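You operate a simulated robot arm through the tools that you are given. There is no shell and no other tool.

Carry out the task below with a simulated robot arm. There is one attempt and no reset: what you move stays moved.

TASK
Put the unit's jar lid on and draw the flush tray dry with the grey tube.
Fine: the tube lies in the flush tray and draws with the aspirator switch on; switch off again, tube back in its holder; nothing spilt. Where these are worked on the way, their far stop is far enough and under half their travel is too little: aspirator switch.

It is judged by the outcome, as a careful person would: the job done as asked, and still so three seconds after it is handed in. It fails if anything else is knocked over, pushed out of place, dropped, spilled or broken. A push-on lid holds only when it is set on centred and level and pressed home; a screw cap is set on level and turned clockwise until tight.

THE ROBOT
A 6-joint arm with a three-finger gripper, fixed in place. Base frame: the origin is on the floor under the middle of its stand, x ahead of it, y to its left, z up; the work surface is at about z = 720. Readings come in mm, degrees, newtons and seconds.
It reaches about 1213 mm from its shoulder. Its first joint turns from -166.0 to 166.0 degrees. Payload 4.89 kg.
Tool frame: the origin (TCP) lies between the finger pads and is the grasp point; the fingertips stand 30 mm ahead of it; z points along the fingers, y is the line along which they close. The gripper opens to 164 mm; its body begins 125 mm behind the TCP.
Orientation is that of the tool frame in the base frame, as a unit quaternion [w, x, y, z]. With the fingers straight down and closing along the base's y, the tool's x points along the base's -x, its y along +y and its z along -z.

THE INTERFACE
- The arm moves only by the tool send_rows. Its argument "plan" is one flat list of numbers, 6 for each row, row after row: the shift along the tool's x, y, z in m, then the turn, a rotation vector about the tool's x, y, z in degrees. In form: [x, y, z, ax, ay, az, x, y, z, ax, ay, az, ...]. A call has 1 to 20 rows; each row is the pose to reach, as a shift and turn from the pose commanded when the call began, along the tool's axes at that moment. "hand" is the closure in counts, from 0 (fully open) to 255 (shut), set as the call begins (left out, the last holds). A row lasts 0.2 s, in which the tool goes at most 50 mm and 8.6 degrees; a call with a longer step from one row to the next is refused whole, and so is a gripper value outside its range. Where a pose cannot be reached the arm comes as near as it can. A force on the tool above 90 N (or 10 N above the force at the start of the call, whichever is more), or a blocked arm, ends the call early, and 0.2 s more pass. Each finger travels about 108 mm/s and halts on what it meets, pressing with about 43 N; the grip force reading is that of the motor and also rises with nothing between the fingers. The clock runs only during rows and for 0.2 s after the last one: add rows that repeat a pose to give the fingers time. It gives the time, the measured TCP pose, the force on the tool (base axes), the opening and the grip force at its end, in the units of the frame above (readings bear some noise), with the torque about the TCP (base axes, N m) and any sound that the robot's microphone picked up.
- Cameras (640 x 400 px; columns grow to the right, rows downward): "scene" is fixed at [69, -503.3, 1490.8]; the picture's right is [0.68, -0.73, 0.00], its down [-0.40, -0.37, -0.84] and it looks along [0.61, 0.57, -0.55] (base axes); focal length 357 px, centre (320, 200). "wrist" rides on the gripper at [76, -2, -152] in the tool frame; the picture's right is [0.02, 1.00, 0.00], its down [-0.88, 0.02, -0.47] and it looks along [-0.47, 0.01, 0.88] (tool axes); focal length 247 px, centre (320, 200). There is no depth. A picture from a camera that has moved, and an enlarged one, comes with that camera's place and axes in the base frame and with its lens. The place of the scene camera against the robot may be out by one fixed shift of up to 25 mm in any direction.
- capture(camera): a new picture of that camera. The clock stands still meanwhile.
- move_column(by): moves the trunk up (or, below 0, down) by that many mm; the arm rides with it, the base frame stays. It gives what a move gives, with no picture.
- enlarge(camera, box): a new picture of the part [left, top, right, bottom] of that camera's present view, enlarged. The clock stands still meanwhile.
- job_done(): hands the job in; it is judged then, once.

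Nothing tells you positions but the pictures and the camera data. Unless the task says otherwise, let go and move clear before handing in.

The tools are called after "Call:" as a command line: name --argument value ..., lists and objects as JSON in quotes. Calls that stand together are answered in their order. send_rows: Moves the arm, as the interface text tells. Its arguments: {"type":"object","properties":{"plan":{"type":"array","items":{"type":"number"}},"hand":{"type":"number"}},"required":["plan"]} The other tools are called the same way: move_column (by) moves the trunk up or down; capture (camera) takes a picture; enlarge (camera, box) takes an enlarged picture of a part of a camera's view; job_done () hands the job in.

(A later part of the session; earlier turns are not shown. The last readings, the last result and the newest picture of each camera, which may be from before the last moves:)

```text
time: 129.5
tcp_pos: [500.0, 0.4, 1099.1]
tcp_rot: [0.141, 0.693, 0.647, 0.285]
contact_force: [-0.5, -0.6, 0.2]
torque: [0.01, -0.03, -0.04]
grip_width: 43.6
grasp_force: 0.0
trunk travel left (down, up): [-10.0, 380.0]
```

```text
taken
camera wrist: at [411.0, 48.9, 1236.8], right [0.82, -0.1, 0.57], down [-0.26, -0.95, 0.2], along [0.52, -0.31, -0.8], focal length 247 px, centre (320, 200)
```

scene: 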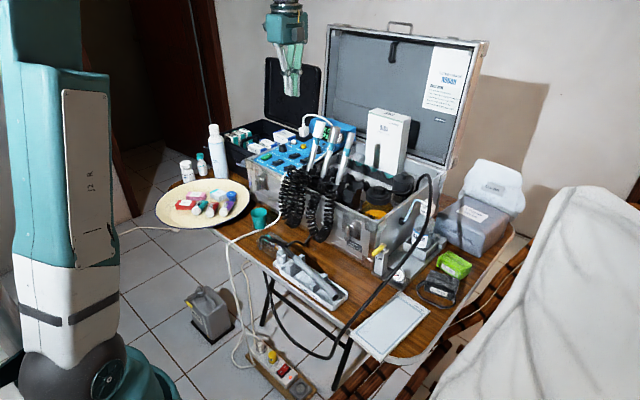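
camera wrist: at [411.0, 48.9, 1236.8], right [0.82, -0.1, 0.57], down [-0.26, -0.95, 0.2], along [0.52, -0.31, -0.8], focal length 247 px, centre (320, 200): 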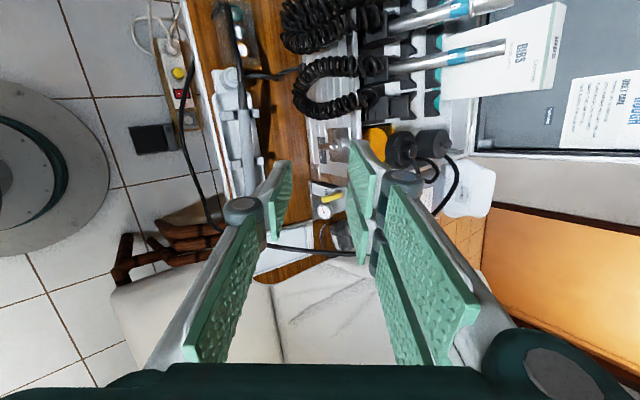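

Descending to the pre-grasp point above and behind the tube.

Call:
send_rows --plan '[-0.0085, -0.0228, 0.0312, 0, 0, 0, -0.017, -0.0455, 0.0623, 0, 0, 0, -0.0255, -0.0683, 0.0935, 0, 0, 0, -0.034, -0.091, 0.1246, 0, 0, 0, -0.0425, -0.1138, 0.1558, 0, 0, 0, -0.051, -0.1365, 0.1869, 0, 0, 0, -0.051, -0.1365, 0.1869, 0, 0, 0]'

Call:
enlarge --camera "wrist" --box '[230, 40, 390, 300]'

Call:
enlarge --camera "scene" --box '[260, 220, 356, 300]'

```text
time: 131.1
tcp_pos: [497.7, -0.3, 862.6]
tcp_rot: [0.143, 0.693, 0.647, 0.284]
contact_force: [-0.3, 0.5, -0.5]
torque: [-0.03, -0.03, -0.07]
grip_width: 43.7
grasp_force: 0.1
trunk travel left (down, up): [-10.0, 380.0]
```

```text
1.54 times, centred on (310, 170) of wrist
camera zoom: at [407.4, 48.9, 1000.4], right [0.82, -0.1, 0.57], down [-0.26, -0.94, 0.2], along [0.52, -0.31, -0.8], focal length 380 px, centre (335, 246)
```

zoom: 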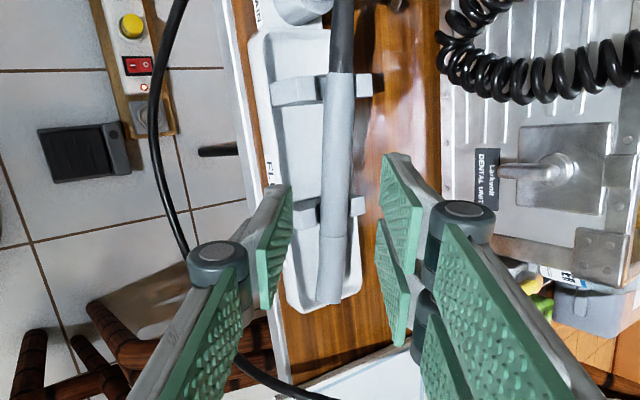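

```text
5.00 times, centred on (308, 260) of scene
camera zoom: at [69.0, -503.3, 1490.8], right [0.68, -0.73, 0.0], down [-0.4, -0.37, -0.84], along [0.61, 0.57, -0.55], focal length 1783 px, centre (380, -100)
```

zoom: 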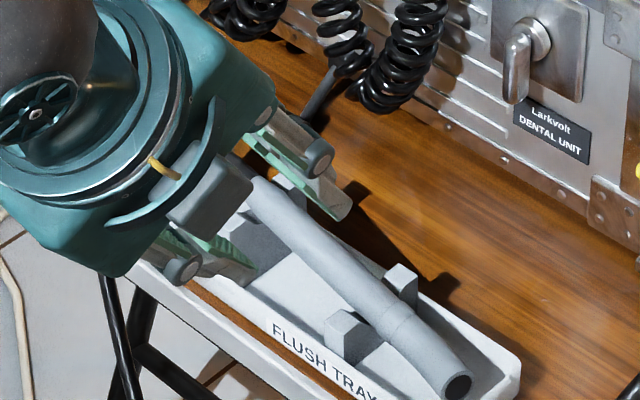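

The tube is centred between the pads on the approach line. I'll advance along it with a 3 mm shift toward +y to stay clear of the low cradle.

Call:
send_rows --plan '[0.003, 0.0005, 0.02, 0, 0, 0, 0.003, 0.0005, 0.04, 0, 0, 0, 0.003, 0.0005, 0.06, 0, 0, 0, 0.003, 0.0005, 0.08, 0, 0, 0, 0.003, 0.0005, 0.08, 0, 0, 0]'

Call:
enlarge --camera "wrist" --box '[250, 40, 378, 260]'

Call:
enlarge --camera "scene" --box '[280, 235, 344, 285]'

```text
time: 132.3
tcp_pos: [542.4, 15.8, 799.1]
tcp_rot: [0.14, 0.692, 0.649, 0.285]
contact_force: [0.2, -0.3, 0.3]
torque: [0.0, -0.05, -0.05]
grip_width: 43.6
grasp_force: 0.0
trunk travel left (down, up): [-10.0, 380.0]
```

```text
1.82 times, centred on (314, 150) of wrist
camera zoom: at [454.0, 65.0, 936.6], right [0.82, -0.1, 0.57], down [-0.26, -0.94, 0.2], along [0.52, -0.31, -0.8], focal length 449 px, centre (331, 291)
```

zoom: 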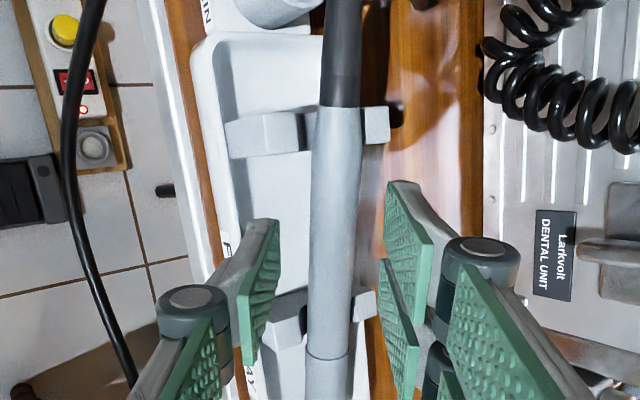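

```text
8.00 times, centred on (312, 260) of scene
camera zoom: at [69.0, -503.3, 1490.8], right [0.68, -0.73, 0.0], down [-0.4, -0.37, -0.84], along [0.61, 0.57, -0.55], focal length 2853 px, centre (384, -280)
```

zoom: 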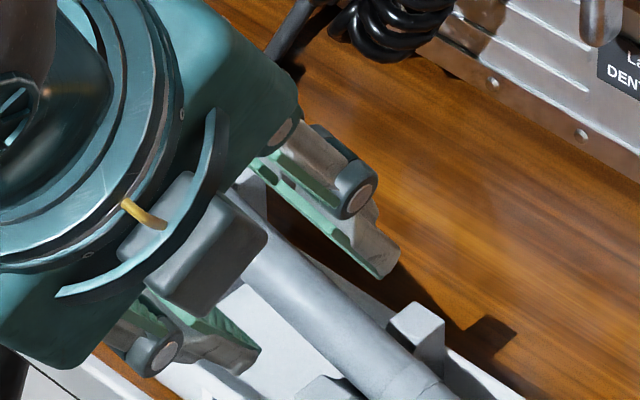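

Well centred. Advancing the last 24 mm, then closing.

Call:
send_rows --plan '[0, 0, 0.008, 0, 0, 0, 0, 0, 0.016, 0, 0, 0, 0, 0, 0.023, 0, 0, 0, 0, 0, 0.023, 0, 0, 0]'

Call:
enlarge --camera "wrist" --box '[250, 40, 378, 260]'

Call:
enlarge --camera "scene" --box '[290, 245, 344, 290]'

```text
time: 133.3
tcp_pos: [557.3, 20.0, 780.1]
tcp_rot: [0.142, 0.693, 0.647, 0.284]
contact_force: [-0.4, 1.3, -0.4]
torque: [-0.02, 0.0, 0.0]
grip_width: 43.8
grasp_force: 0.1
trunk travel left (down, up): [-10.0, 380.0]
```

```text
1.82 times, centred on (314, 150) of wrist
camera zoom: at [467.8, 69.1, 917.8], right [0.82, -0.1, 0.57], down [-0.26, -0.94, 0.2], along [0.52, -0.31, -0.8], focal length 449 px, centre (331, 291)
```

zoom: 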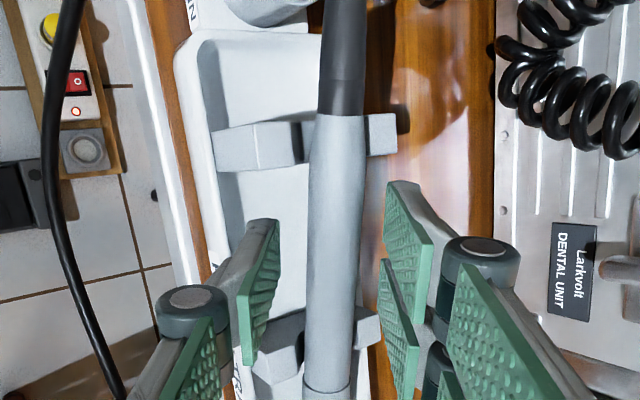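

```text
8.89 times, centred on (317, 268) of scene
camera zoom: at [69.0, -503.3, 1490.8], right [0.68, -0.73, 0.0], down [-0.4, -0.37, -0.84], along [0.61, 0.57, -0.55], focal length 3170 px, centre (347, -400)
```

zoom: 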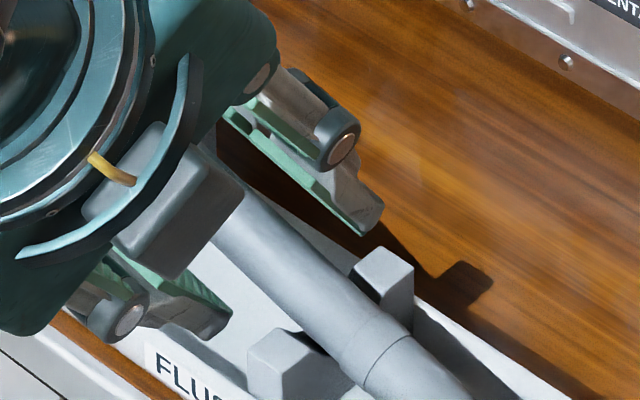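

The tube is well inside the pads. Closing.

Call:
send_rows --plan '[0, 0, 0, 0, 0, 0, 0, 0, 0, 0, 0, 0, 0, 0, 0, 0, 0, 0, 0, 0, 0, 0, 0, 0]' --hand 255

Call:
enlarge --camera "wrist" --box '[250, 40, 378, 320]'

Call:
enlarge --camera "scene" --box '[290, 245, 354, 300]'

```text
time: 134.3
tcp_pos: [556.6, 20.2, 780.0]
tcp_rot: [0.141, 0.693, 0.647, 0.284]
contact_force: [-0.2, -0.2, 0.5]
torque: [0.05, -0.01, 0.02]
grip_width: 18.5
grasp_force: 42.9
trunk travel left (down, up): [-10.0, 380.0]
```

```text
1.43 times, centred on (314, 180) of wrist
camera zoom: at [467.9, 69.1, 917.8], right [0.82, -0.1, 0.57], down [-0.26, -0.94, 0.2], along [0.52, -0.31, -0.8], focal length 353 px, centre (329, 229)
```

zoom: 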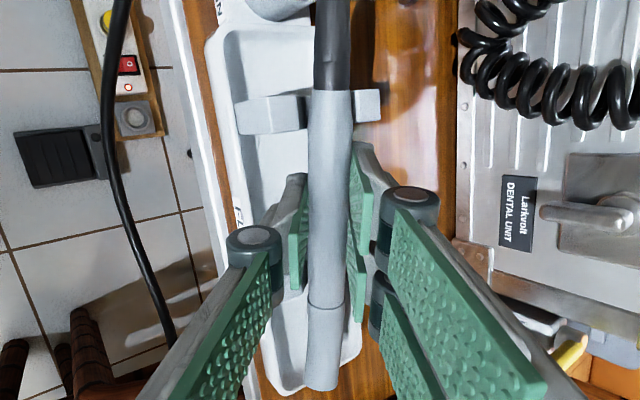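

```text
7.27 times, centred on (322, 272) of scene
camera zoom: at [69.0, -503.3, 1490.8], right [0.68, -0.73, 0.0], down [-0.4, -0.37, -0.84], along [0.61, 0.57, -0.55], focal length 2594 px, centre (306, -327)
```

zoom: 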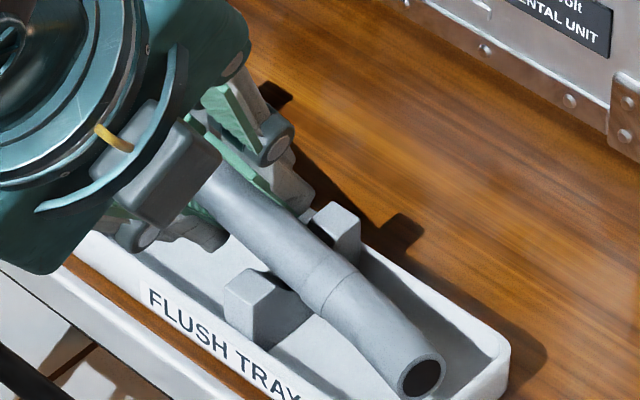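

Gripped about 11 mm nearer the base than before. I'll lift straight up slowly.

Call:
send_rows --plan '[0.0011, 0.0028, -0.004, 0, 0, 0, 0.0032, 0.0084, -0.012, 0, 0, 0, 0.0063, 0.0168, -0.024, 0, 0, 0, 0.0095, 0.0252, -0.036, 0, 0, 0, 0.0095, 0.0252, -0.036, 0, 0, 0]'

Call:
enlarge --camera "scene" --box '[260, 220, 356, 300]'

Call:
enlarge --camera "scene" --box '[316, 268, 356, 298]'

```text
time: 135.5
tcp_pos: [556.7, 19.5, 825.3]
tcp_rot: [0.141, 0.693, 0.648, 0.285]
contact_force: [0.5, -0.8, -0.8]
torque: [0.06, 0.03, -0.01]
grip_width: 18.6
grasp_force: 42.7
trunk travel left (down, up): [-10.0, 380.0]
```

```text
5.00 times, centred on (308, 260) of scene
camera zoom: at [69.0, -503.3, 1490.8], right [0.68, -0.73, 0.0], down [-0.4, -0.37, -0.84], along [0.61, 0.57, -0.55], focal length 1783 px, centre (380, -100)
```

zoom: 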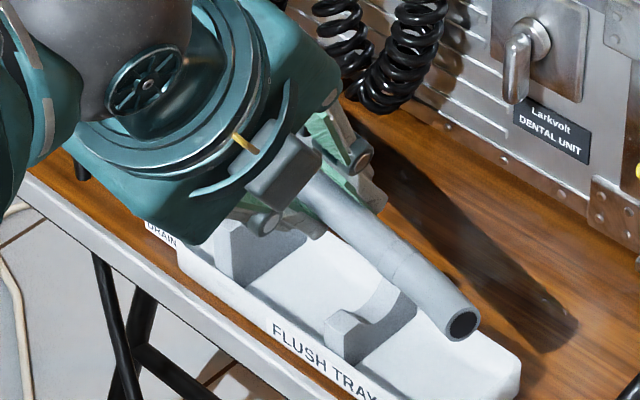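

```text
13.33 times, centred on (336, 283) of scene
camera zoom: at [69.0, -503.3, 1490.8], right [0.68, -0.73, 0.0], down [-0.4, -0.37, -0.84], along [0.61, 0.57, -0.55], focal length 4755 px, centre (107, -907)
```

zoom: 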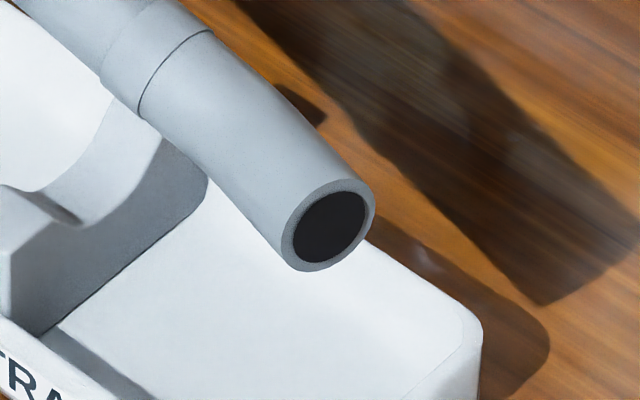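

Tray is visibly dry and the tube comes up cleanly. I'll raise it back to the turning height and undo the rotations step by step.

Call:
send_rows --plan '[0.0085, 0.0255, -0.0254, 0, 0, 0, 0.0171, 0.0509, -0.0508, 0, 0, 0, 0.0256, 0.0764, -0.0762, 0, 0, 0, 0.0341, 0.1019, -0.1015, 0, 0, 0, 0.0426, 0.1274, -0.1269, 0, 0, 0, 0.0512, 0.1528, -0.1523, 0, 0, 0, 0.0597, 0.1783, -0.1777, 0, 0, 0, 0.0597, 0.1783, -0.1777, 0, 0, 0]'

Call:
send_rows --plan '[0, 0, 0, 0, -5, -3.5, 0, 0, 0, 0, -9.98, -7, 0, 0, 0, 0, -9.98, -7]'

Call:
send_rows --plan '[0, 0, 0, -8, 0, 0, 0, 0, 0, -16, 0, 0, 0, 0, 0, -24, 0, 0, 0, 0, 0, -32.6, 0, 0, 0, 0, 0, -32.6, 0, 0]'

Call:
capture --camera "scene"

```text
time: 137.3
tcp_pos: [600.9, 27.1, 1080.6]
tcp_rot: [0.142, 0.693, 0.647, 0.285]
contact_force: [0.2, 1.1, -0.1]
torque: [0.03, 0.03, -0.01]
grip_width: 18.7
grasp_force: 42.6
trunk travel left (down, up): [-10.0, 380.0]
```

```text
time: 138.1
tcp_pos: [600.1, 26.6, 1079.6]
tcp_rot: [0.215, 0.674, 0.674, 0.214]
contact_force: [-0.5, 0.1, -0.5]
torque: [0.01, 0.01, 0.02]
grip_width: 18.7
grasp_force: 43.2
trunk travel left (down, up): [-10.0, 380.0]
```

```text
time: 139.3
tcp_pos: [599.4, 25.4, 1079.4]
tcp_rot: [0.395, 0.587, 0.585, 0.396]
contact_force: [-0.8, 0.5, -0.1]
torque: [-0.03, 0.01, 0.0]
grip_width: 18.5
grasp_force: 43.4
trunk travel left (down, up): [-10.0, 380.0]
```

```text
taken
```

scene: 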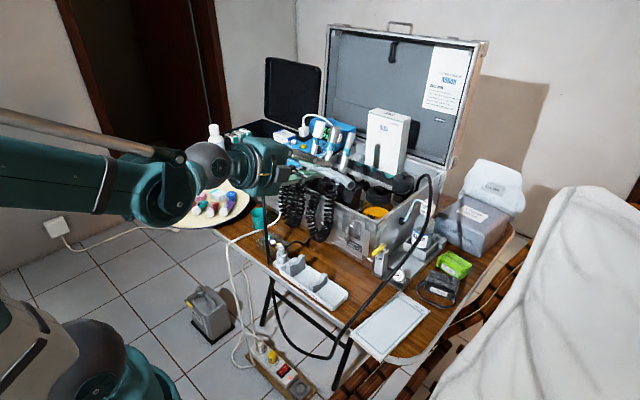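

Now rolling back −90° so the mouth points up again.

Call:
send_rows --plan '[0, 0, 0, 0, 0, -8, 0, 0, 0, 0, 0, -16, 0, 0, 0, 0, 0, -24, 0, 0, 0, 0, 0, -32, 0, 0, 0, 0, 0, -40, 0, 0, 0, 0, 0, -48, 0, 0, 0, 0, 0, -56, 0, 0, 0, 0, 0, -64, 0, 0, 0, 0, 0, -72, 0, 0, 0, 0, 0, -80, 0, 0, 0, 0, 0, -88, 0, 0, 0, 0, 0, -90, 0, 0, 0, 0, 0, -90]'

Call:
capture --camera "wrist"

Call:
enlarge --camera "scene" --box '[220, 120, 380, 240]'

```text
time: 142.1
tcp_pos: [599.5, 25.6, 1080.2]
tcp_rot: [0.558, 0.0, 0.83, 0.0]
contact_force: [0.1, 0.0, -0.8]
torque: [-0.01, 0.01, 0.0]
grip_width: 18.7
grasp_force: 43.3
trunk travel left (down, up): [-10.0, 380.0]
```

```text
taken
camera wrist: at [430.2, 24.9, 1067.6], right [-0.01, 1.0, -0.02], down [-0.11, 0.02, 0.99], along [0.99, 0.01, 0.11], focal length 247 px, centre (320, 200)
```

wrist: 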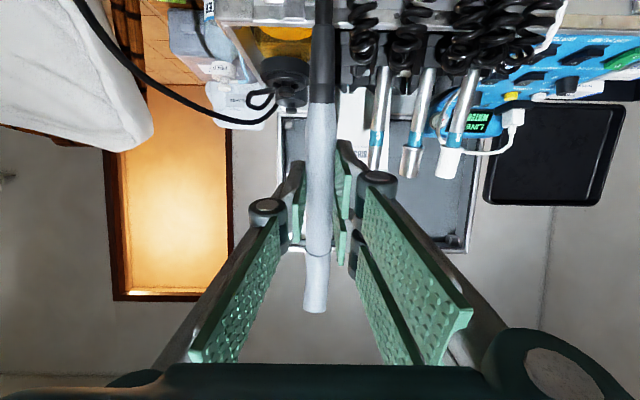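

```text
3.33 times, centred on (300, 180) of scene
camera zoom: at [69.0, -503.3, 1490.8], right [0.68, -0.73, 0.0], down [-0.4, -0.37, -0.84], along [0.61, 0.57, -0.55], focal length 1189 px, centre (387, 267)
```

zoom: 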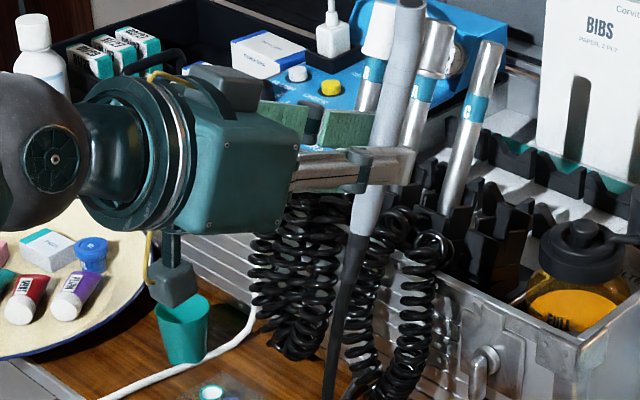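

I'll measure the tube's tilt in the hand before approaching the holder.

Call:
enlarge --camera "scene" --box '[295, 110, 359, 210]'

Call:
enlarge --camera "wrist" --box '[280, 60, 360, 320]'

Call:
enlarge --camera "wrist" --box '[290, 0, 390, 110]'

```text
4.00 times, centred on (327, 160) of scene
camera zoom: at [69.0, -503.3, 1490.8], right [0.68, -0.73, 0.0], down [-0.4, -0.37, -0.84], along [0.61, 0.57, -0.55], focal length 1427 px, centre (292, 360)
```

zoom: 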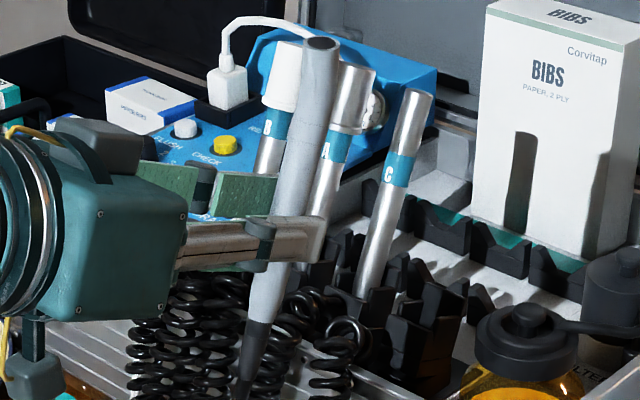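

```text
1.54 times, centred on (320, 190) of wrist
camera zoom: at [430.2, 24.9, 1067.6], right [-0.01, 1.0, -0.02], down [-0.11, 0.02, 0.99], along [0.99, 0.01, 0.11], focal length 380 px, centre (320, 215)
```

zoom: 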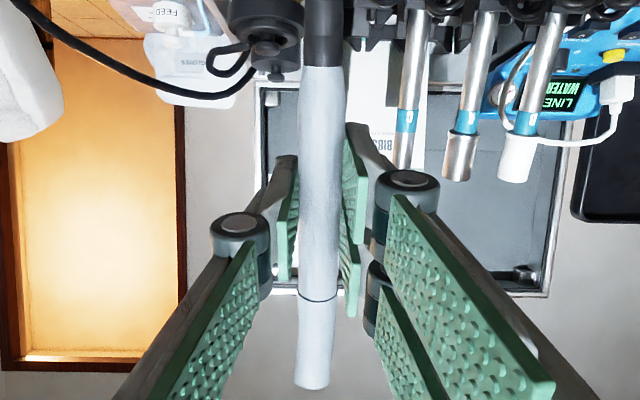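

```text
3.64 times, centred on (340, 55) of wrist
camera zoom: at [430.2, 24.9, 1067.6], right [-0.01, 1.0, -0.02], down [-0.11, 0.02, 0.99], along [0.99, 0.01, 0.11], focal length 898 px, centre (247, 727)
```

zoom: 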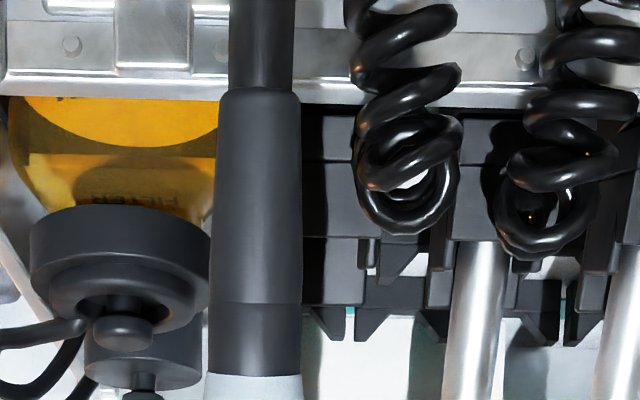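

The straight part is aligned with the hand as before. I'll carry it back over the holder, stopping with the ferrule above it.

Call:
send_rows --plan '[-0.016, 0.004, 0.02, 0, 0, 0, -0.028, 0.008, 0.055, 0, 0, 0, -0.04, 0.013, 0.09, 0, 0, 0, -0.052, 0.018, 0.125, 0, 0, 0, -0.062, 0.023, 0.16, 0, 0, 0, -0.07, 0.027, 0.195, 0, 0, 0, -0.078, 0.0291, 0.225, 0, 0, 0, -0.078, 0.0291, 0.225, 0, 0, 0]'

Call:
enlarge --camera "scene" --box '[300, 110, 396, 215]'

Call:
capture --camera "wrist"

```text
time: 143.9
tcp_pos: [838.5, 55.7, 1068.6]
tcp_rot: [0.559, 0.0, 0.829, 0.0]
contact_force: [-0.6, 0.1, -1.3]
torque: [-0.03, -0.01, 0.04]
grip_width: 18.2
grasp_force: 43.1
trunk travel left (down, up): [-10.0, 380.0]
```

```text
3.81 times, centred on (348, 162) of scene
camera zoom: at [69.0, -503.3, 1490.8], right [0.68, -0.73, 0.0], down [-0.4, -0.37, -0.84], along [0.61, 0.57, -0.55], focal length 1359 px, centre (213, 343)
```

zoom: 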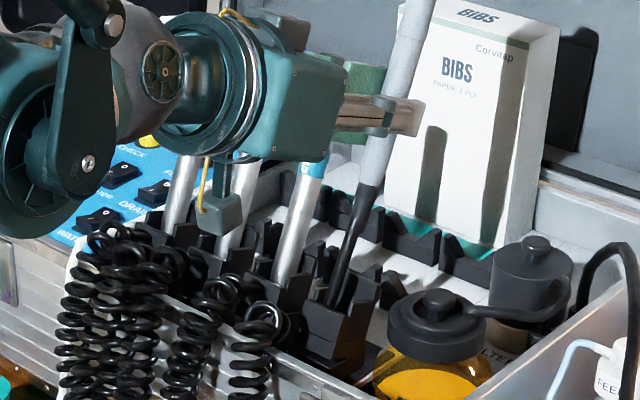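

```text
taken
camera wrist: at [669.0, 54.5, 1056.6], right [-0.01, 1.0, -0.02], down [-0.11, 0.02, 0.99], along [0.99, 0.01, 0.11], focal length 247 px, centre (320, 200)
```

wrist: 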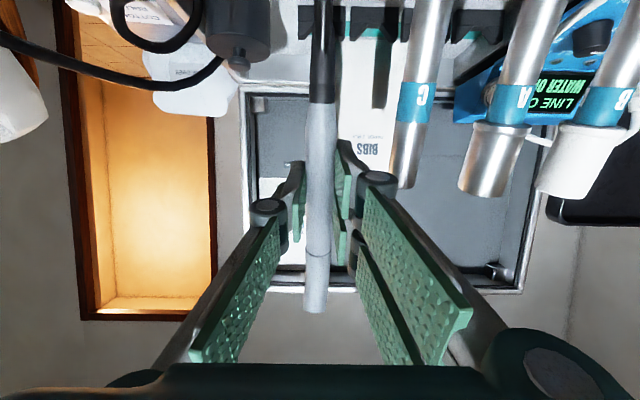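

I'll zoom on the ferrule and holder from both cameras.

Call:
enlarge --camera "scene" --box '[335, 155, 383, 210]'

Call:
enlarge --camera "wrist" --box '[280, 0, 400, 110]'

```text
7.27 times, centred on (359, 182) of scene
camera zoom: at [69.0, -503.3, 1490.8], right [0.68, -0.73, 0.0], down [-0.4, -0.37, -0.84], along [0.61, 0.57, -0.55], focal length 2594 px, centre (36, 327)
```

zoom: 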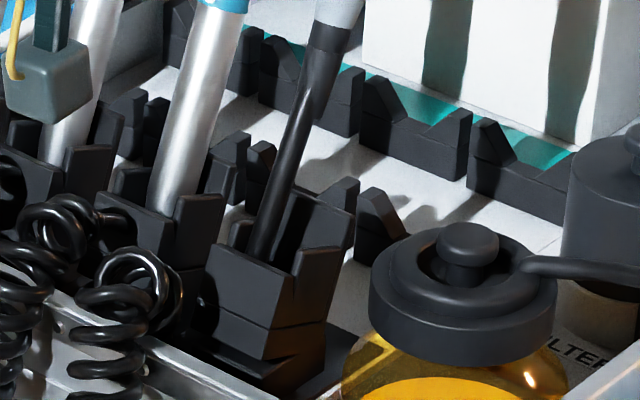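

```text
3.64 times, centred on (340, 55) of wrist
camera zoom: at [669.0, 54.5, 1056.6], right [-0.01, 1.0, -0.02], down [-0.11, 0.02, 0.99], along [0.99, 0.01, 0.11], focal length 898 px, centre (247, 727)
```

zoom: 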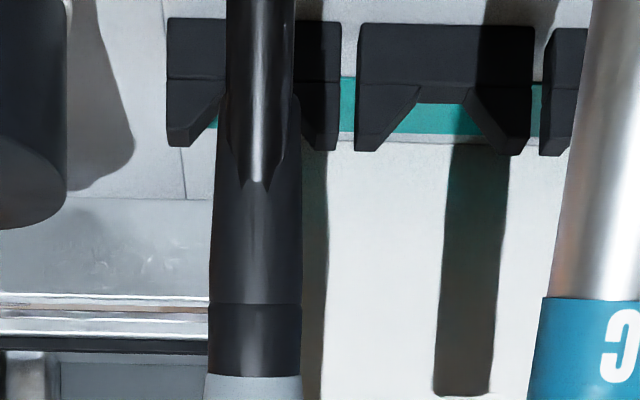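

The hose leads straight down into the holder's channel. I'll move onto the original tube axis line, 100 mm up from home, and check the line-up.

Call:
send_rows --plan '[0.0067, -0.0002, 0.0057, 0, 0, 0, 0.0133, -0.0004, 0.0114, 0, 0, 0, 0.0133, -0.0004, 0.0114, 0, 0, 0]'

Call:
enlarge --camera "scene" --box '[335, 150, 383, 205]'

Call:
enlarge --camera "wrist" --box '[280, 0, 400, 110]'

```text
time: 144.7
tcp_pos: [843.5, 56.2, 1051.2]
tcp_rot: [0.558, 0.0, 0.83, 0.0]
contact_force: [-0.7, 0.0, -0.8]
torque: [0.0, -0.01, 0.01]
grip_width: 18.4
grasp_force: 43.1
trunk travel left (down, up): [-10.0, 380.0]
```

```text
7.27 times, centred on (359, 178) of scene
camera zoom: at [69.0, -503.3, 1490.8], right [0.68, -0.73, 0.0], down [-0.4, -0.37, -0.84], along [0.61, 0.57, -0.55], focal length 2594 px, centre (36, 364)
```

zoom: 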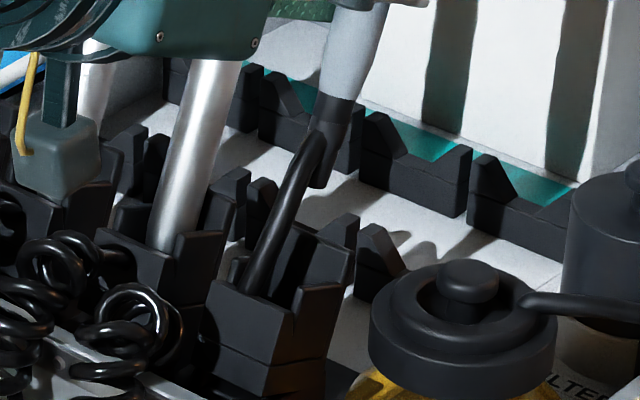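

```text
3.64 times, centred on (340, 55) of wrist
camera zoom: at [673.9, 54.6, 1038.9], right [-0.01, 1.0, -0.02], down [-0.11, 0.02, 0.99], along [0.99, 0.01, 0.11], focal length 898 px, centre (247, 727)
```

zoom: 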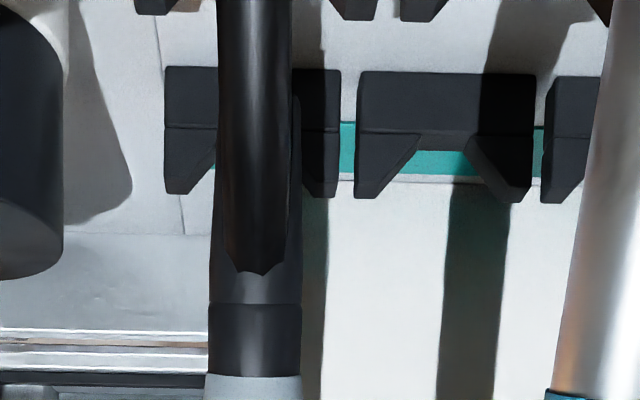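

I'll zoom closer to compare the ferrule line with the original tube axis.

Call:
enlarge --camera "scene" --box '[345, 150, 377, 180]'

Call:
enlarge --camera "scene" --box '[338, 172, 378, 202]'

```text
13.33 times, centred on (361, 165) of scene
camera zoom: at [69.0, -503.3, 1490.8], right [0.68, -0.73, 0.0], down [-0.4, -0.37, -0.84], along [0.61, 0.57, -0.55], focal length 4755 px, centre (-227, 667)
```

zoom: 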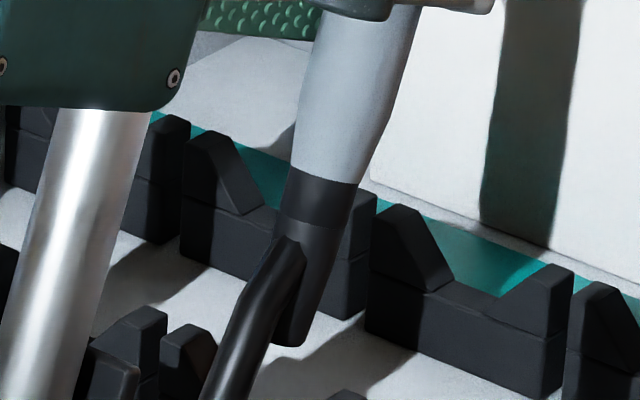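

```text
13.33 times, centred on (358, 187) of scene
camera zoom: at [69.0, -503.3, 1490.8], right [0.68, -0.73, 0.0], down [-0.4, -0.37, -0.84], along [0.61, 0.57, -0.55], focal length 4755 px, centre (-187, 373)
```

zoom: 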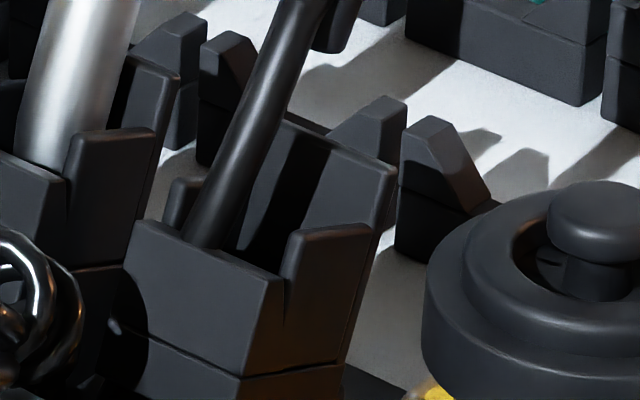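

The tube leans about 3° less than before in the grip. I'll pitch the hand 3° to restore its original lean and re-check.

Call:
send_rows --plan '[0, 0, 0, 0, 1.5, 0, 0, 0, 0, 0, 3, 0, 0, 0, 0, 0, 3, 0]'

Call:
enlarge --camera "scene" --box '[345, 150, 377, 180]'

Call:
enlarge --camera "wrist" --box '[280, 0, 400, 110]'

```text
time: 145.5
tcp_pos: [843.5, 53.9, 1050.7]
tcp_rot: [0.537, 0.001, 0.844, 0.0]
contact_force: [-0.3, 0.5, -1.4]
torque: [0.01, -0.01, -0.02]
grip_width: 18.7
grasp_force: 43.3
trunk travel left (down, up): [-10.0, 380.0]
```

```text
13.33 times, centred on (361, 165) of scene
camera zoom: at [69.0, -503.3, 1490.8], right [0.68, -0.73, 0.0], down [-0.4, -0.37, -0.84], along [0.61, 0.57, -0.55], focal length 4755 px, centre (-227, 667)
```

zoom: 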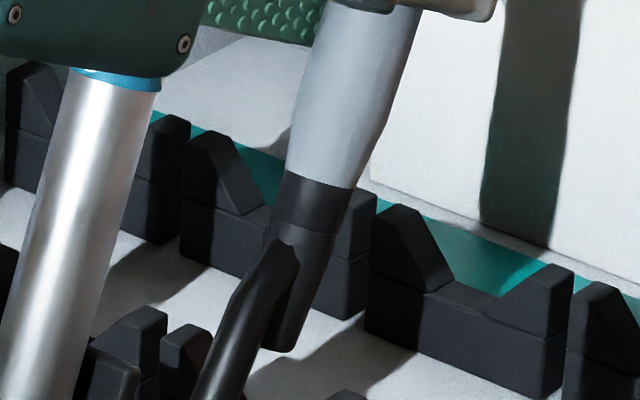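

```text
3.64 times, centred on (340, 55) of wrist
camera zoom: at [672.8, 53.5, 1047.9], right [-0.01, 1.0, -0.02], down [-0.05, 0.02, 1.0], along [1.0, 0.01, 0.05], focal length 898 px, centre (247, 727)
```

zoom: 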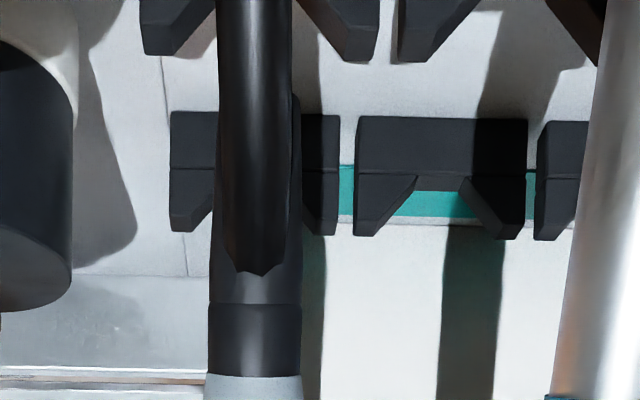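

Now aligned with the original axis. Inserting along the axis in stages, watching the force.

Call:
send_rows --plan '[0.01, 0, 0.0005, 0, 0, 0, 0.02, 0, 0.0011, 0, 0, 0, 0.03, 0, 0.0016, 0, 0, 0, 0.03, 0, 0.0016, 0, 0, 0]'

Call:
enlarge --camera "scene" --box '[338, 160, 378, 200]'

Call:
enlarge --camera "wrist" --box '[280, 0, 400, 110]'

```text
time: 146.5
tcp_pos: [830.9, 55.3, 1023.0]
tcp_rot: [0.537, 0.001, 0.844, -0.001]
contact_force: [-0.1, -0.1, -0.1]
torque: [-0.01, -0.01, -0.02]
grip_width: 18.6
grasp_force: 43.5
trunk travel left (down, up): [-10.0, 380.0]
```

```text
10.00 times, centred on (358, 180) of scene
camera zoom: at [69.0, -503.3, 1490.8], right [0.68, -0.73, 0.0], down [-0.4, -0.37, -0.84], along [0.61, 0.57, -0.55], focal length 3566 px, centre (-60, 400)
```

zoom: 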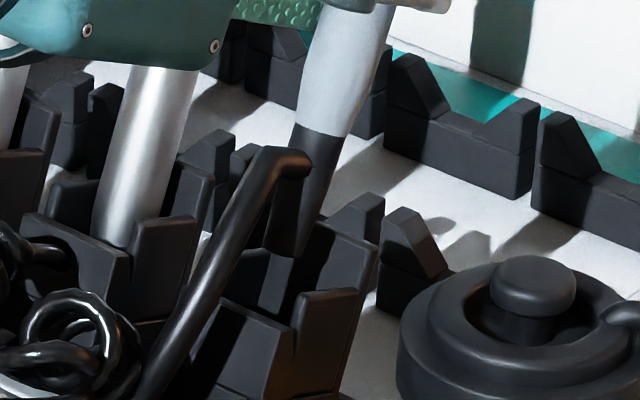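

```text
3.64 times, centred on (340, 55) of wrist
camera zoom: at [661.3, 53.5, 1020.1], right [-0.01, 1.0, -0.02], down [-0.05, 0.02, 1.0], along [1.0, 0.01, 0.05], focal length 898 px, centre (247, 727)
```

zoom: 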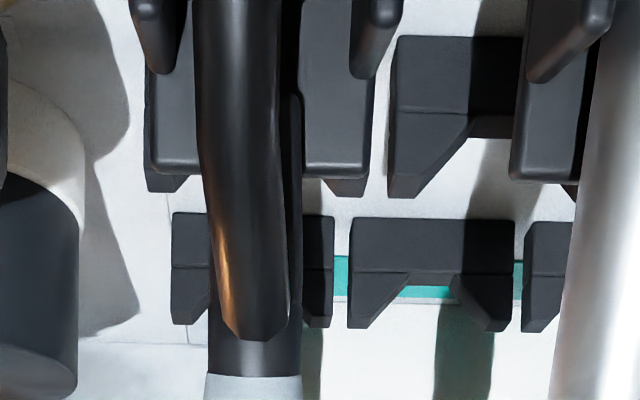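

Ferrule is entering between the holder walls; the socket centre is about 1.5 mm further to +y. I'll correct that and continue.

Call:
send_rows --plan '[0.005, 0.0015, 0.0003, 0, 0, 0, 0.012, 0.0015, 0.0006, 0, 0, 0, 0.02, 0.0015, 0.0011, 0, 0, 0, 0.03, 0.0015, 0.0016, 0, 0, 0, 0.03, 0.0015, 0.0016, 0, 0, 0]'

Call:
enlarge --camera "scene" --box '[338, 160, 378, 205]'

Call:
enlarge --camera "wrist" --box '[280, 0, 400, 110]'

```text
time: 147.7
tcp_pos: [820.6, 55.6, 995.5]
tcp_rot: [0.536, 0.001, 0.844, 0.0]
contact_force: [-0.2, -0.5, -0.4]
torque: [0.0, 0.01, 0.02]
grip_width: 18.5
grasp_force: 42.8
trunk travel left (down, up): [-10.0, 380.0]
```

```text
8.89 times, centred on (358, 182) of scene
camera zoom: at [69.0, -503.3, 1490.8], right [0.68, -0.73, 0.0], down [-0.4, -0.37, -0.84], along [0.61, 0.57, -0.55], focal length 3170 px, centre (-18, 356)
```

zoom: 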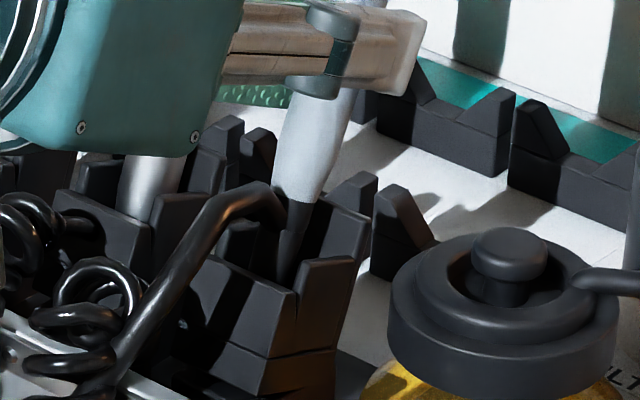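

```text
3.64 times, centred on (340, 55) of wrist
camera zoom: at [650.3, 54.9, 992.6], right [-0.01, 1.0, -0.02], down [-0.05, 0.02, 1.0], along [1.0, 0.01, 0.05], focal length 898 px, centre (247, 727)
```

zoom: 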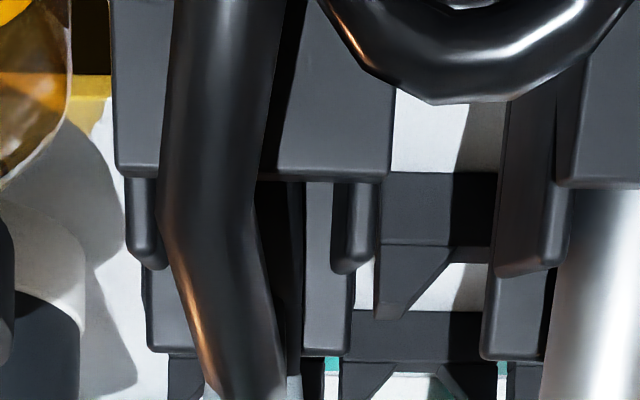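

The ferrule is inside the socket. With this lower grip the fingertips would meet the holder's taller rear wall about 11 mm above home, so I'll go down 24 mm, release, regrip higher and push home.

Call:
send_rows --plan '[0.006, 0, 0.0003, 0, 0, 0, 0.012, 0, 0.0006, 0, 0, 0, 0.018, 0, 0.001, 0, 0, 0, 0.024, 0, 0.0013, 0, 0, 0, 0.024, 0, 0.0013, 0, 0, 0]'

Call:
enlarge --camera "scene" --box '[330, 150, 378, 205]'

Call:
enlarge --camera "wrist" --box '[270, 0, 410, 200]'

```text
time: 148.9
tcp_pos: [811.6, 56.0, 973.2]
tcp_rot: [0.537, 0.0, 0.844, 0.001]
contact_force: [-0.3, -0.2, -0.8]
torque: [-0.03, -0.01, -0.02]
grip_width: 18.4
grasp_force: 43.3
trunk travel left (down, up): [-10.0, 380.0]
```

```text
7.27 times, centred on (354, 178) of scene
camera zoom: at [69.0, -503.3, 1490.8], right [0.68, -0.73, 0.0], down [-0.4, -0.37, -0.84], along [0.61, 0.57, -0.55], focal length 2594 px, centre (73, 364)
```

zoom: 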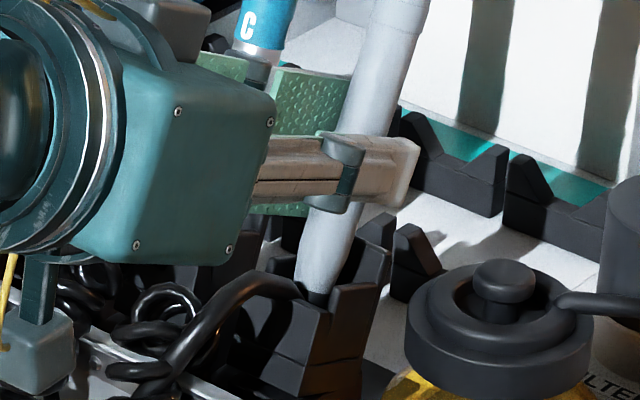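

```text
2.00 times, centred on (340, 100) of wrist
camera zoom: at [641.7, 54.8, 969.6], right [-0.01, 1.0, -0.02], down [-0.05, 0.02, 1.0], along [1.0, 0.01, 0.05], focal length 494 px, centre (280, 400)
```

zoom: 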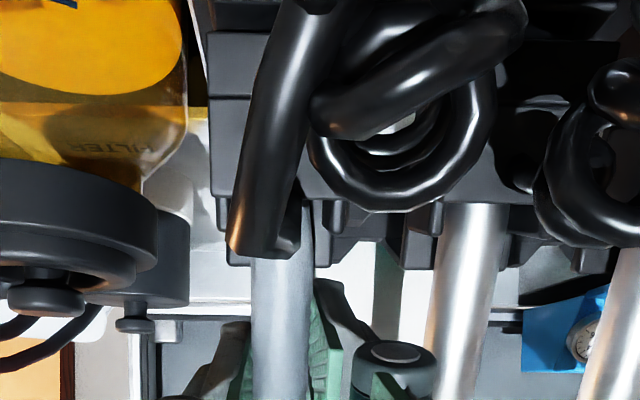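

Close to the rear wall top now. Down 2 mm more, then release so it slides home.

Call:
send_rows --plan '[0.001, 0, 0.0001, 0, 0, 0, 0.002, 0, 0.0001, 0, 0, 0, 0.002, 0, 0.0001, 0, 0, 0]'

Call:
send_rows --plan '[0, 0, 0, 0, 0, 0, 0, 0, 0, 0, 0, 0, 0, 0, 0, 0, 0, 0, 0, 0, 0, 0, 0, 0]' --hand 200

Call:
enlarge --camera "scene" --box '[330, 130, 378, 205]'

Call:
enlarge --camera "wrist" --box '[250, 0, 410, 320]'

```text
time: 149.7
tcp_pos: [811.6, 55.3, 971.4]
tcp_rot: [0.537, 0.001, 0.844, -0.001]
contact_force: [0.9, 0.7, 0.0]
torque: [-0.02, 0.01, 0.0]
grip_width: 18.5
grasp_force: 42.5
trunk travel left (down, up): [-10.0, 380.0]
```

```text
time: 150.7
tcp_pos: [810.4, 56.5, 971.1]
tcp_rot: [0.537, 0.0, 0.844, 0.0]
contact_force: [-0.8, -0.3, -0.1]
torque: [0.01, 0.0, -0.01]
grip_width: 35.4
grasp_force: 0.0
trunk travel left (down, up): [-10.0, 380.0]
```

```text
5.33 times, centred on (354, 168) of scene
camera zoom: at [69.0, -503.3, 1490.8], right [0.68, -0.73, 0.0], down [-0.4, -0.37, -0.84], along [0.61, 0.57, -0.55], focal length 1902 px, centre (139, 373)
```

zoom: 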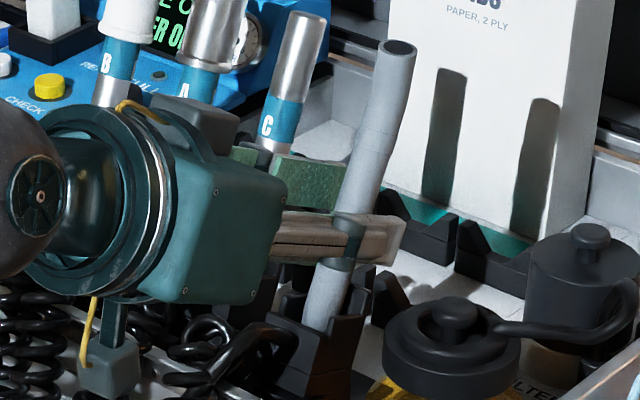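

```text
1.25 times, centred on (330, 160) of wrist
camera zoom: at [641.1, 54.4, 968.0], right [-0.01, 1.0, -0.02], down [-0.05, 0.02, 1.0], along [1.0, 0.01, 0.05], focal length 309 px, centre (308, 250)
```

zoom: 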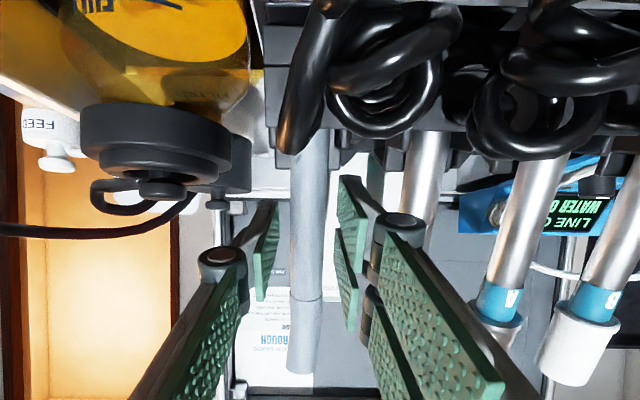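

It dropped into the socket. I'll compare the sleeve joint's position with the original to see whether it is fully home.

Call:
enlarge --camera "scene" --box '[336, 130, 384, 215]'

Call:
enlarge --camera "scene" --box '[340, 180, 380, 215]'

```text
4.71 times, centred on (360, 172) of scene
camera zoom: at [69.0, -503.3, 1490.8], right [0.68, -0.73, 0.0], down [-0.4, -0.37, -0.84], along [0.61, 0.57, -0.55], focal length 1678 px, centre (132, 329)
```

zoom: 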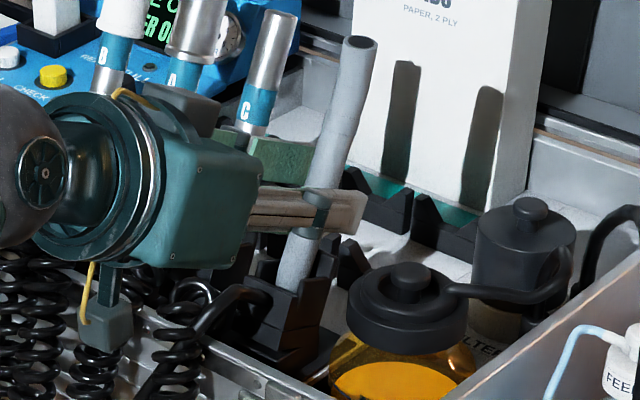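

```text
11.43 times, centred on (360, 198) of scene
camera zoom: at [69.0, -503.3, 1490.8], right [0.68, -0.73, 0.0], down [-0.4, -0.37, -0.84], along [0.61, 0.57, -0.55], focal length 4076 px, centre (-137, 229)
```

zoom: 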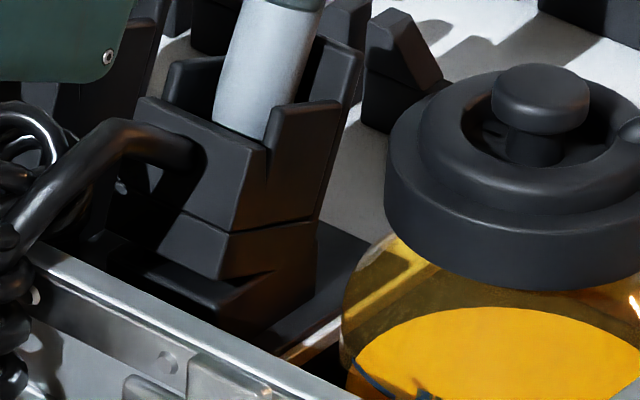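

The base, hose exit and joint match the original picture exactly, so the tube is fully home. I'll withdraw the hand straight back along its approach line.

Call:
send_rows --plan '[0, 0, -0.01, 0, 0, 0, 0, 0, -0.025, 0, 0, 0, 0, 0, -0.045, 0, 0, 0, 0, 0, -0.07, 0, 0, 0, 0, 0, -0.1, 0, 0, 0, 0, 0, -0.13, 0, 0, 0, 0, 0, -0.13, 0, 0, 0]'

Call:
enlarge --camera "scene" --box '[300, 110, 420, 215]'

Call:
capture --camera "wrist"

```text
time: 152.3
tcp_pos: [693.0, 56.5, 1027.3]
tcp_rot: [0.536, 0.0, 0.844, 0.001]
contact_force: [0.6, -0.3, -0.4]
torque: [-0.01, 0.0, -0.05]
grip_width: 35.2
grasp_force: 0.0
trunk travel left (down, up): [-10.0, 380.0]
```

```text
3.81 times, centred on (360, 162) of scene
camera zoom: at [69.0, -503.3, 1490.8], right [0.68, -0.73, 0.0], down [-0.4, -0.37, -0.84], along [0.61, 0.57, -0.55], focal length 1359 px, centre (168, 343)
```

zoom: 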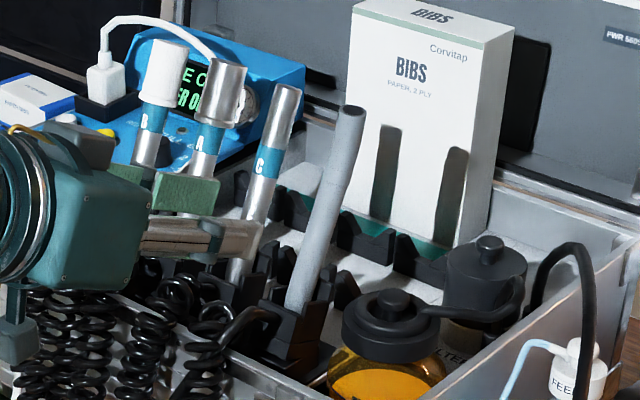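

```text
taken
camera wrist: at [522.6, 55.9, 1022.9], right [-0.01, 1.0, -0.02], down [-0.05, 0.02, 1.0], along [1.0, 0.01, 0.05], focal length 247 px, centre (320, 200)
```

wrist: 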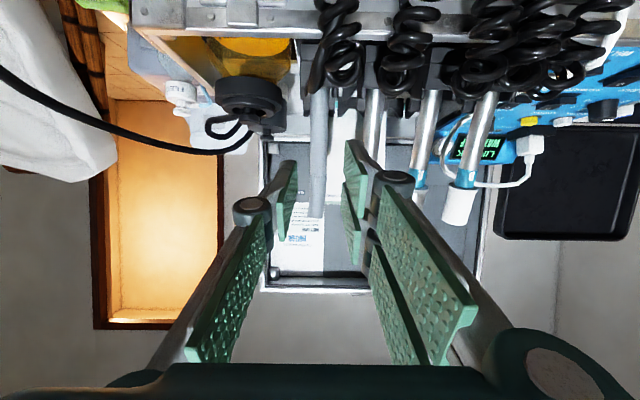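

Tube stands in its holder. I'll move the hand well clear and take a full set of final checks.

Call:
send_rows --plan '[-0.0178, -0.0043, -0.0219, 0, 0, 0, -0.0356, -0.0087, -0.0438, 0, 0, 0, -0.0535, -0.013, -0.0658, 0, 0, 0, -0.0713, -0.0173, -0.0877, 0, 0, 0, -0.0891, -0.0217, -0.1096, 0, 0, 0, -0.1069, -0.026, -0.1315, 0, 0, 0, -0.1069, -0.026, -0.1315, 0, 0, 0, -0.1069, -0.026, -0.1315, 0, 0, 0, -0.1069, -0.026, -0.1315, 0, 0, 0, -0.1069, -0.026, -0.1315, 0, 0, 0]'

Call:
capture --camera "scene"

Call:
enlarge --camera "scene" --box '[240, 100, 400, 200]'

Call:
enlarge --camera "scene" --box '[330, 130, 420, 215]'

Call:
enlarge --camera "scene" --box '[240, 220, 400, 320]'

Call:
enlarge --camera "scene" --box '[360, 190, 480, 310]'

```text
time: 154.5
tcp_pos: [620.6, 30.3, 1178.4]
tcp_rot: [0.537, 0.0, 0.844, 0.0]
contact_force: [-0.3, 0.0, 0.3]
torque: [-0.02, -0.02, 0.0]
grip_width: 35.1
grasp_force: 0.0
trunk travel left (down, up): [-10.0, 380.0]
```

```text
taken
```

scene: 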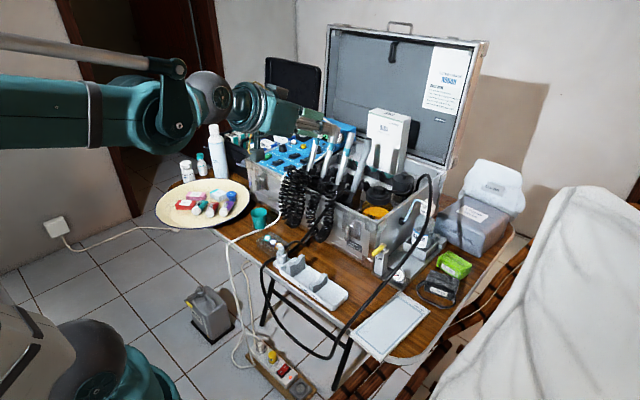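

```text
4.00 times, centred on (320, 150) of scene
camera zoom: at [69.0, -503.3, 1490.8], right [0.68, -0.73, 0.0], down [-0.4, -0.37, -0.84], along [0.61, 0.57, -0.55], focal length 1427 px, centre (320, 400)
```

zoom: 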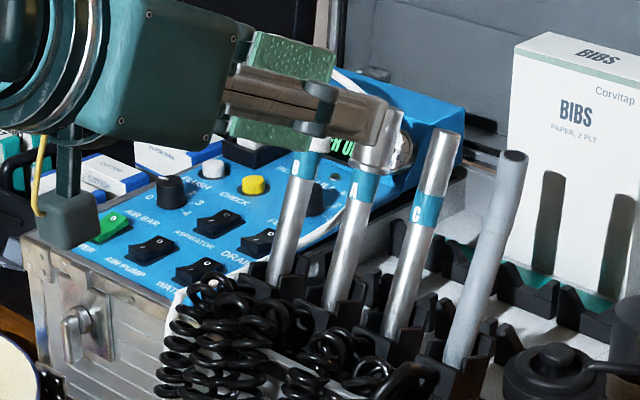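

```text
4.71 times, centred on (375, 172) of scene
camera zoom: at [69.0, -503.3, 1490.8], right [0.68, -0.73, 0.0], down [-0.4, -0.37, -0.84], along [0.61, 0.57, -0.55], focal length 1678 px, centre (61, 329)
```

zoom: 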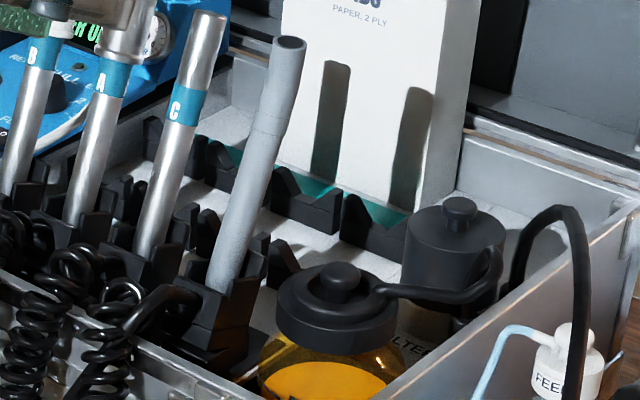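

```text
4.00 times, centred on (320, 270) of scene
camera zoom: at [69.0, -503.3, 1490.8], right [0.68, -0.73, 0.0], down [-0.4, -0.37, -0.84], along [0.61, 0.57, -0.55], focal length 1427 px, centre (320, -80)
```

zoom: 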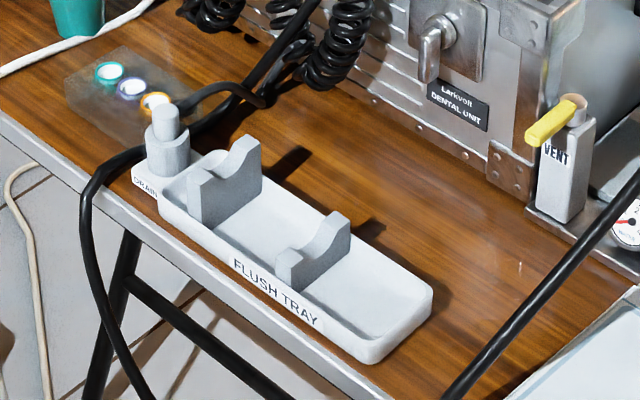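

```text
3.33 times, centred on (420, 250) of scene
camera zoom: at [69.0, -503.3, 1490.8], right [0.68, -0.73, 0.0], down [-0.4, -0.37, -0.84], along [0.61, 0.57, -0.55], focal length 1189 px, centre (-13, 33)
```

zoom: 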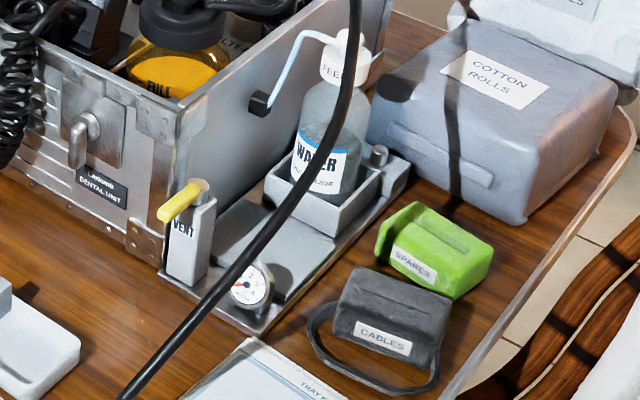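

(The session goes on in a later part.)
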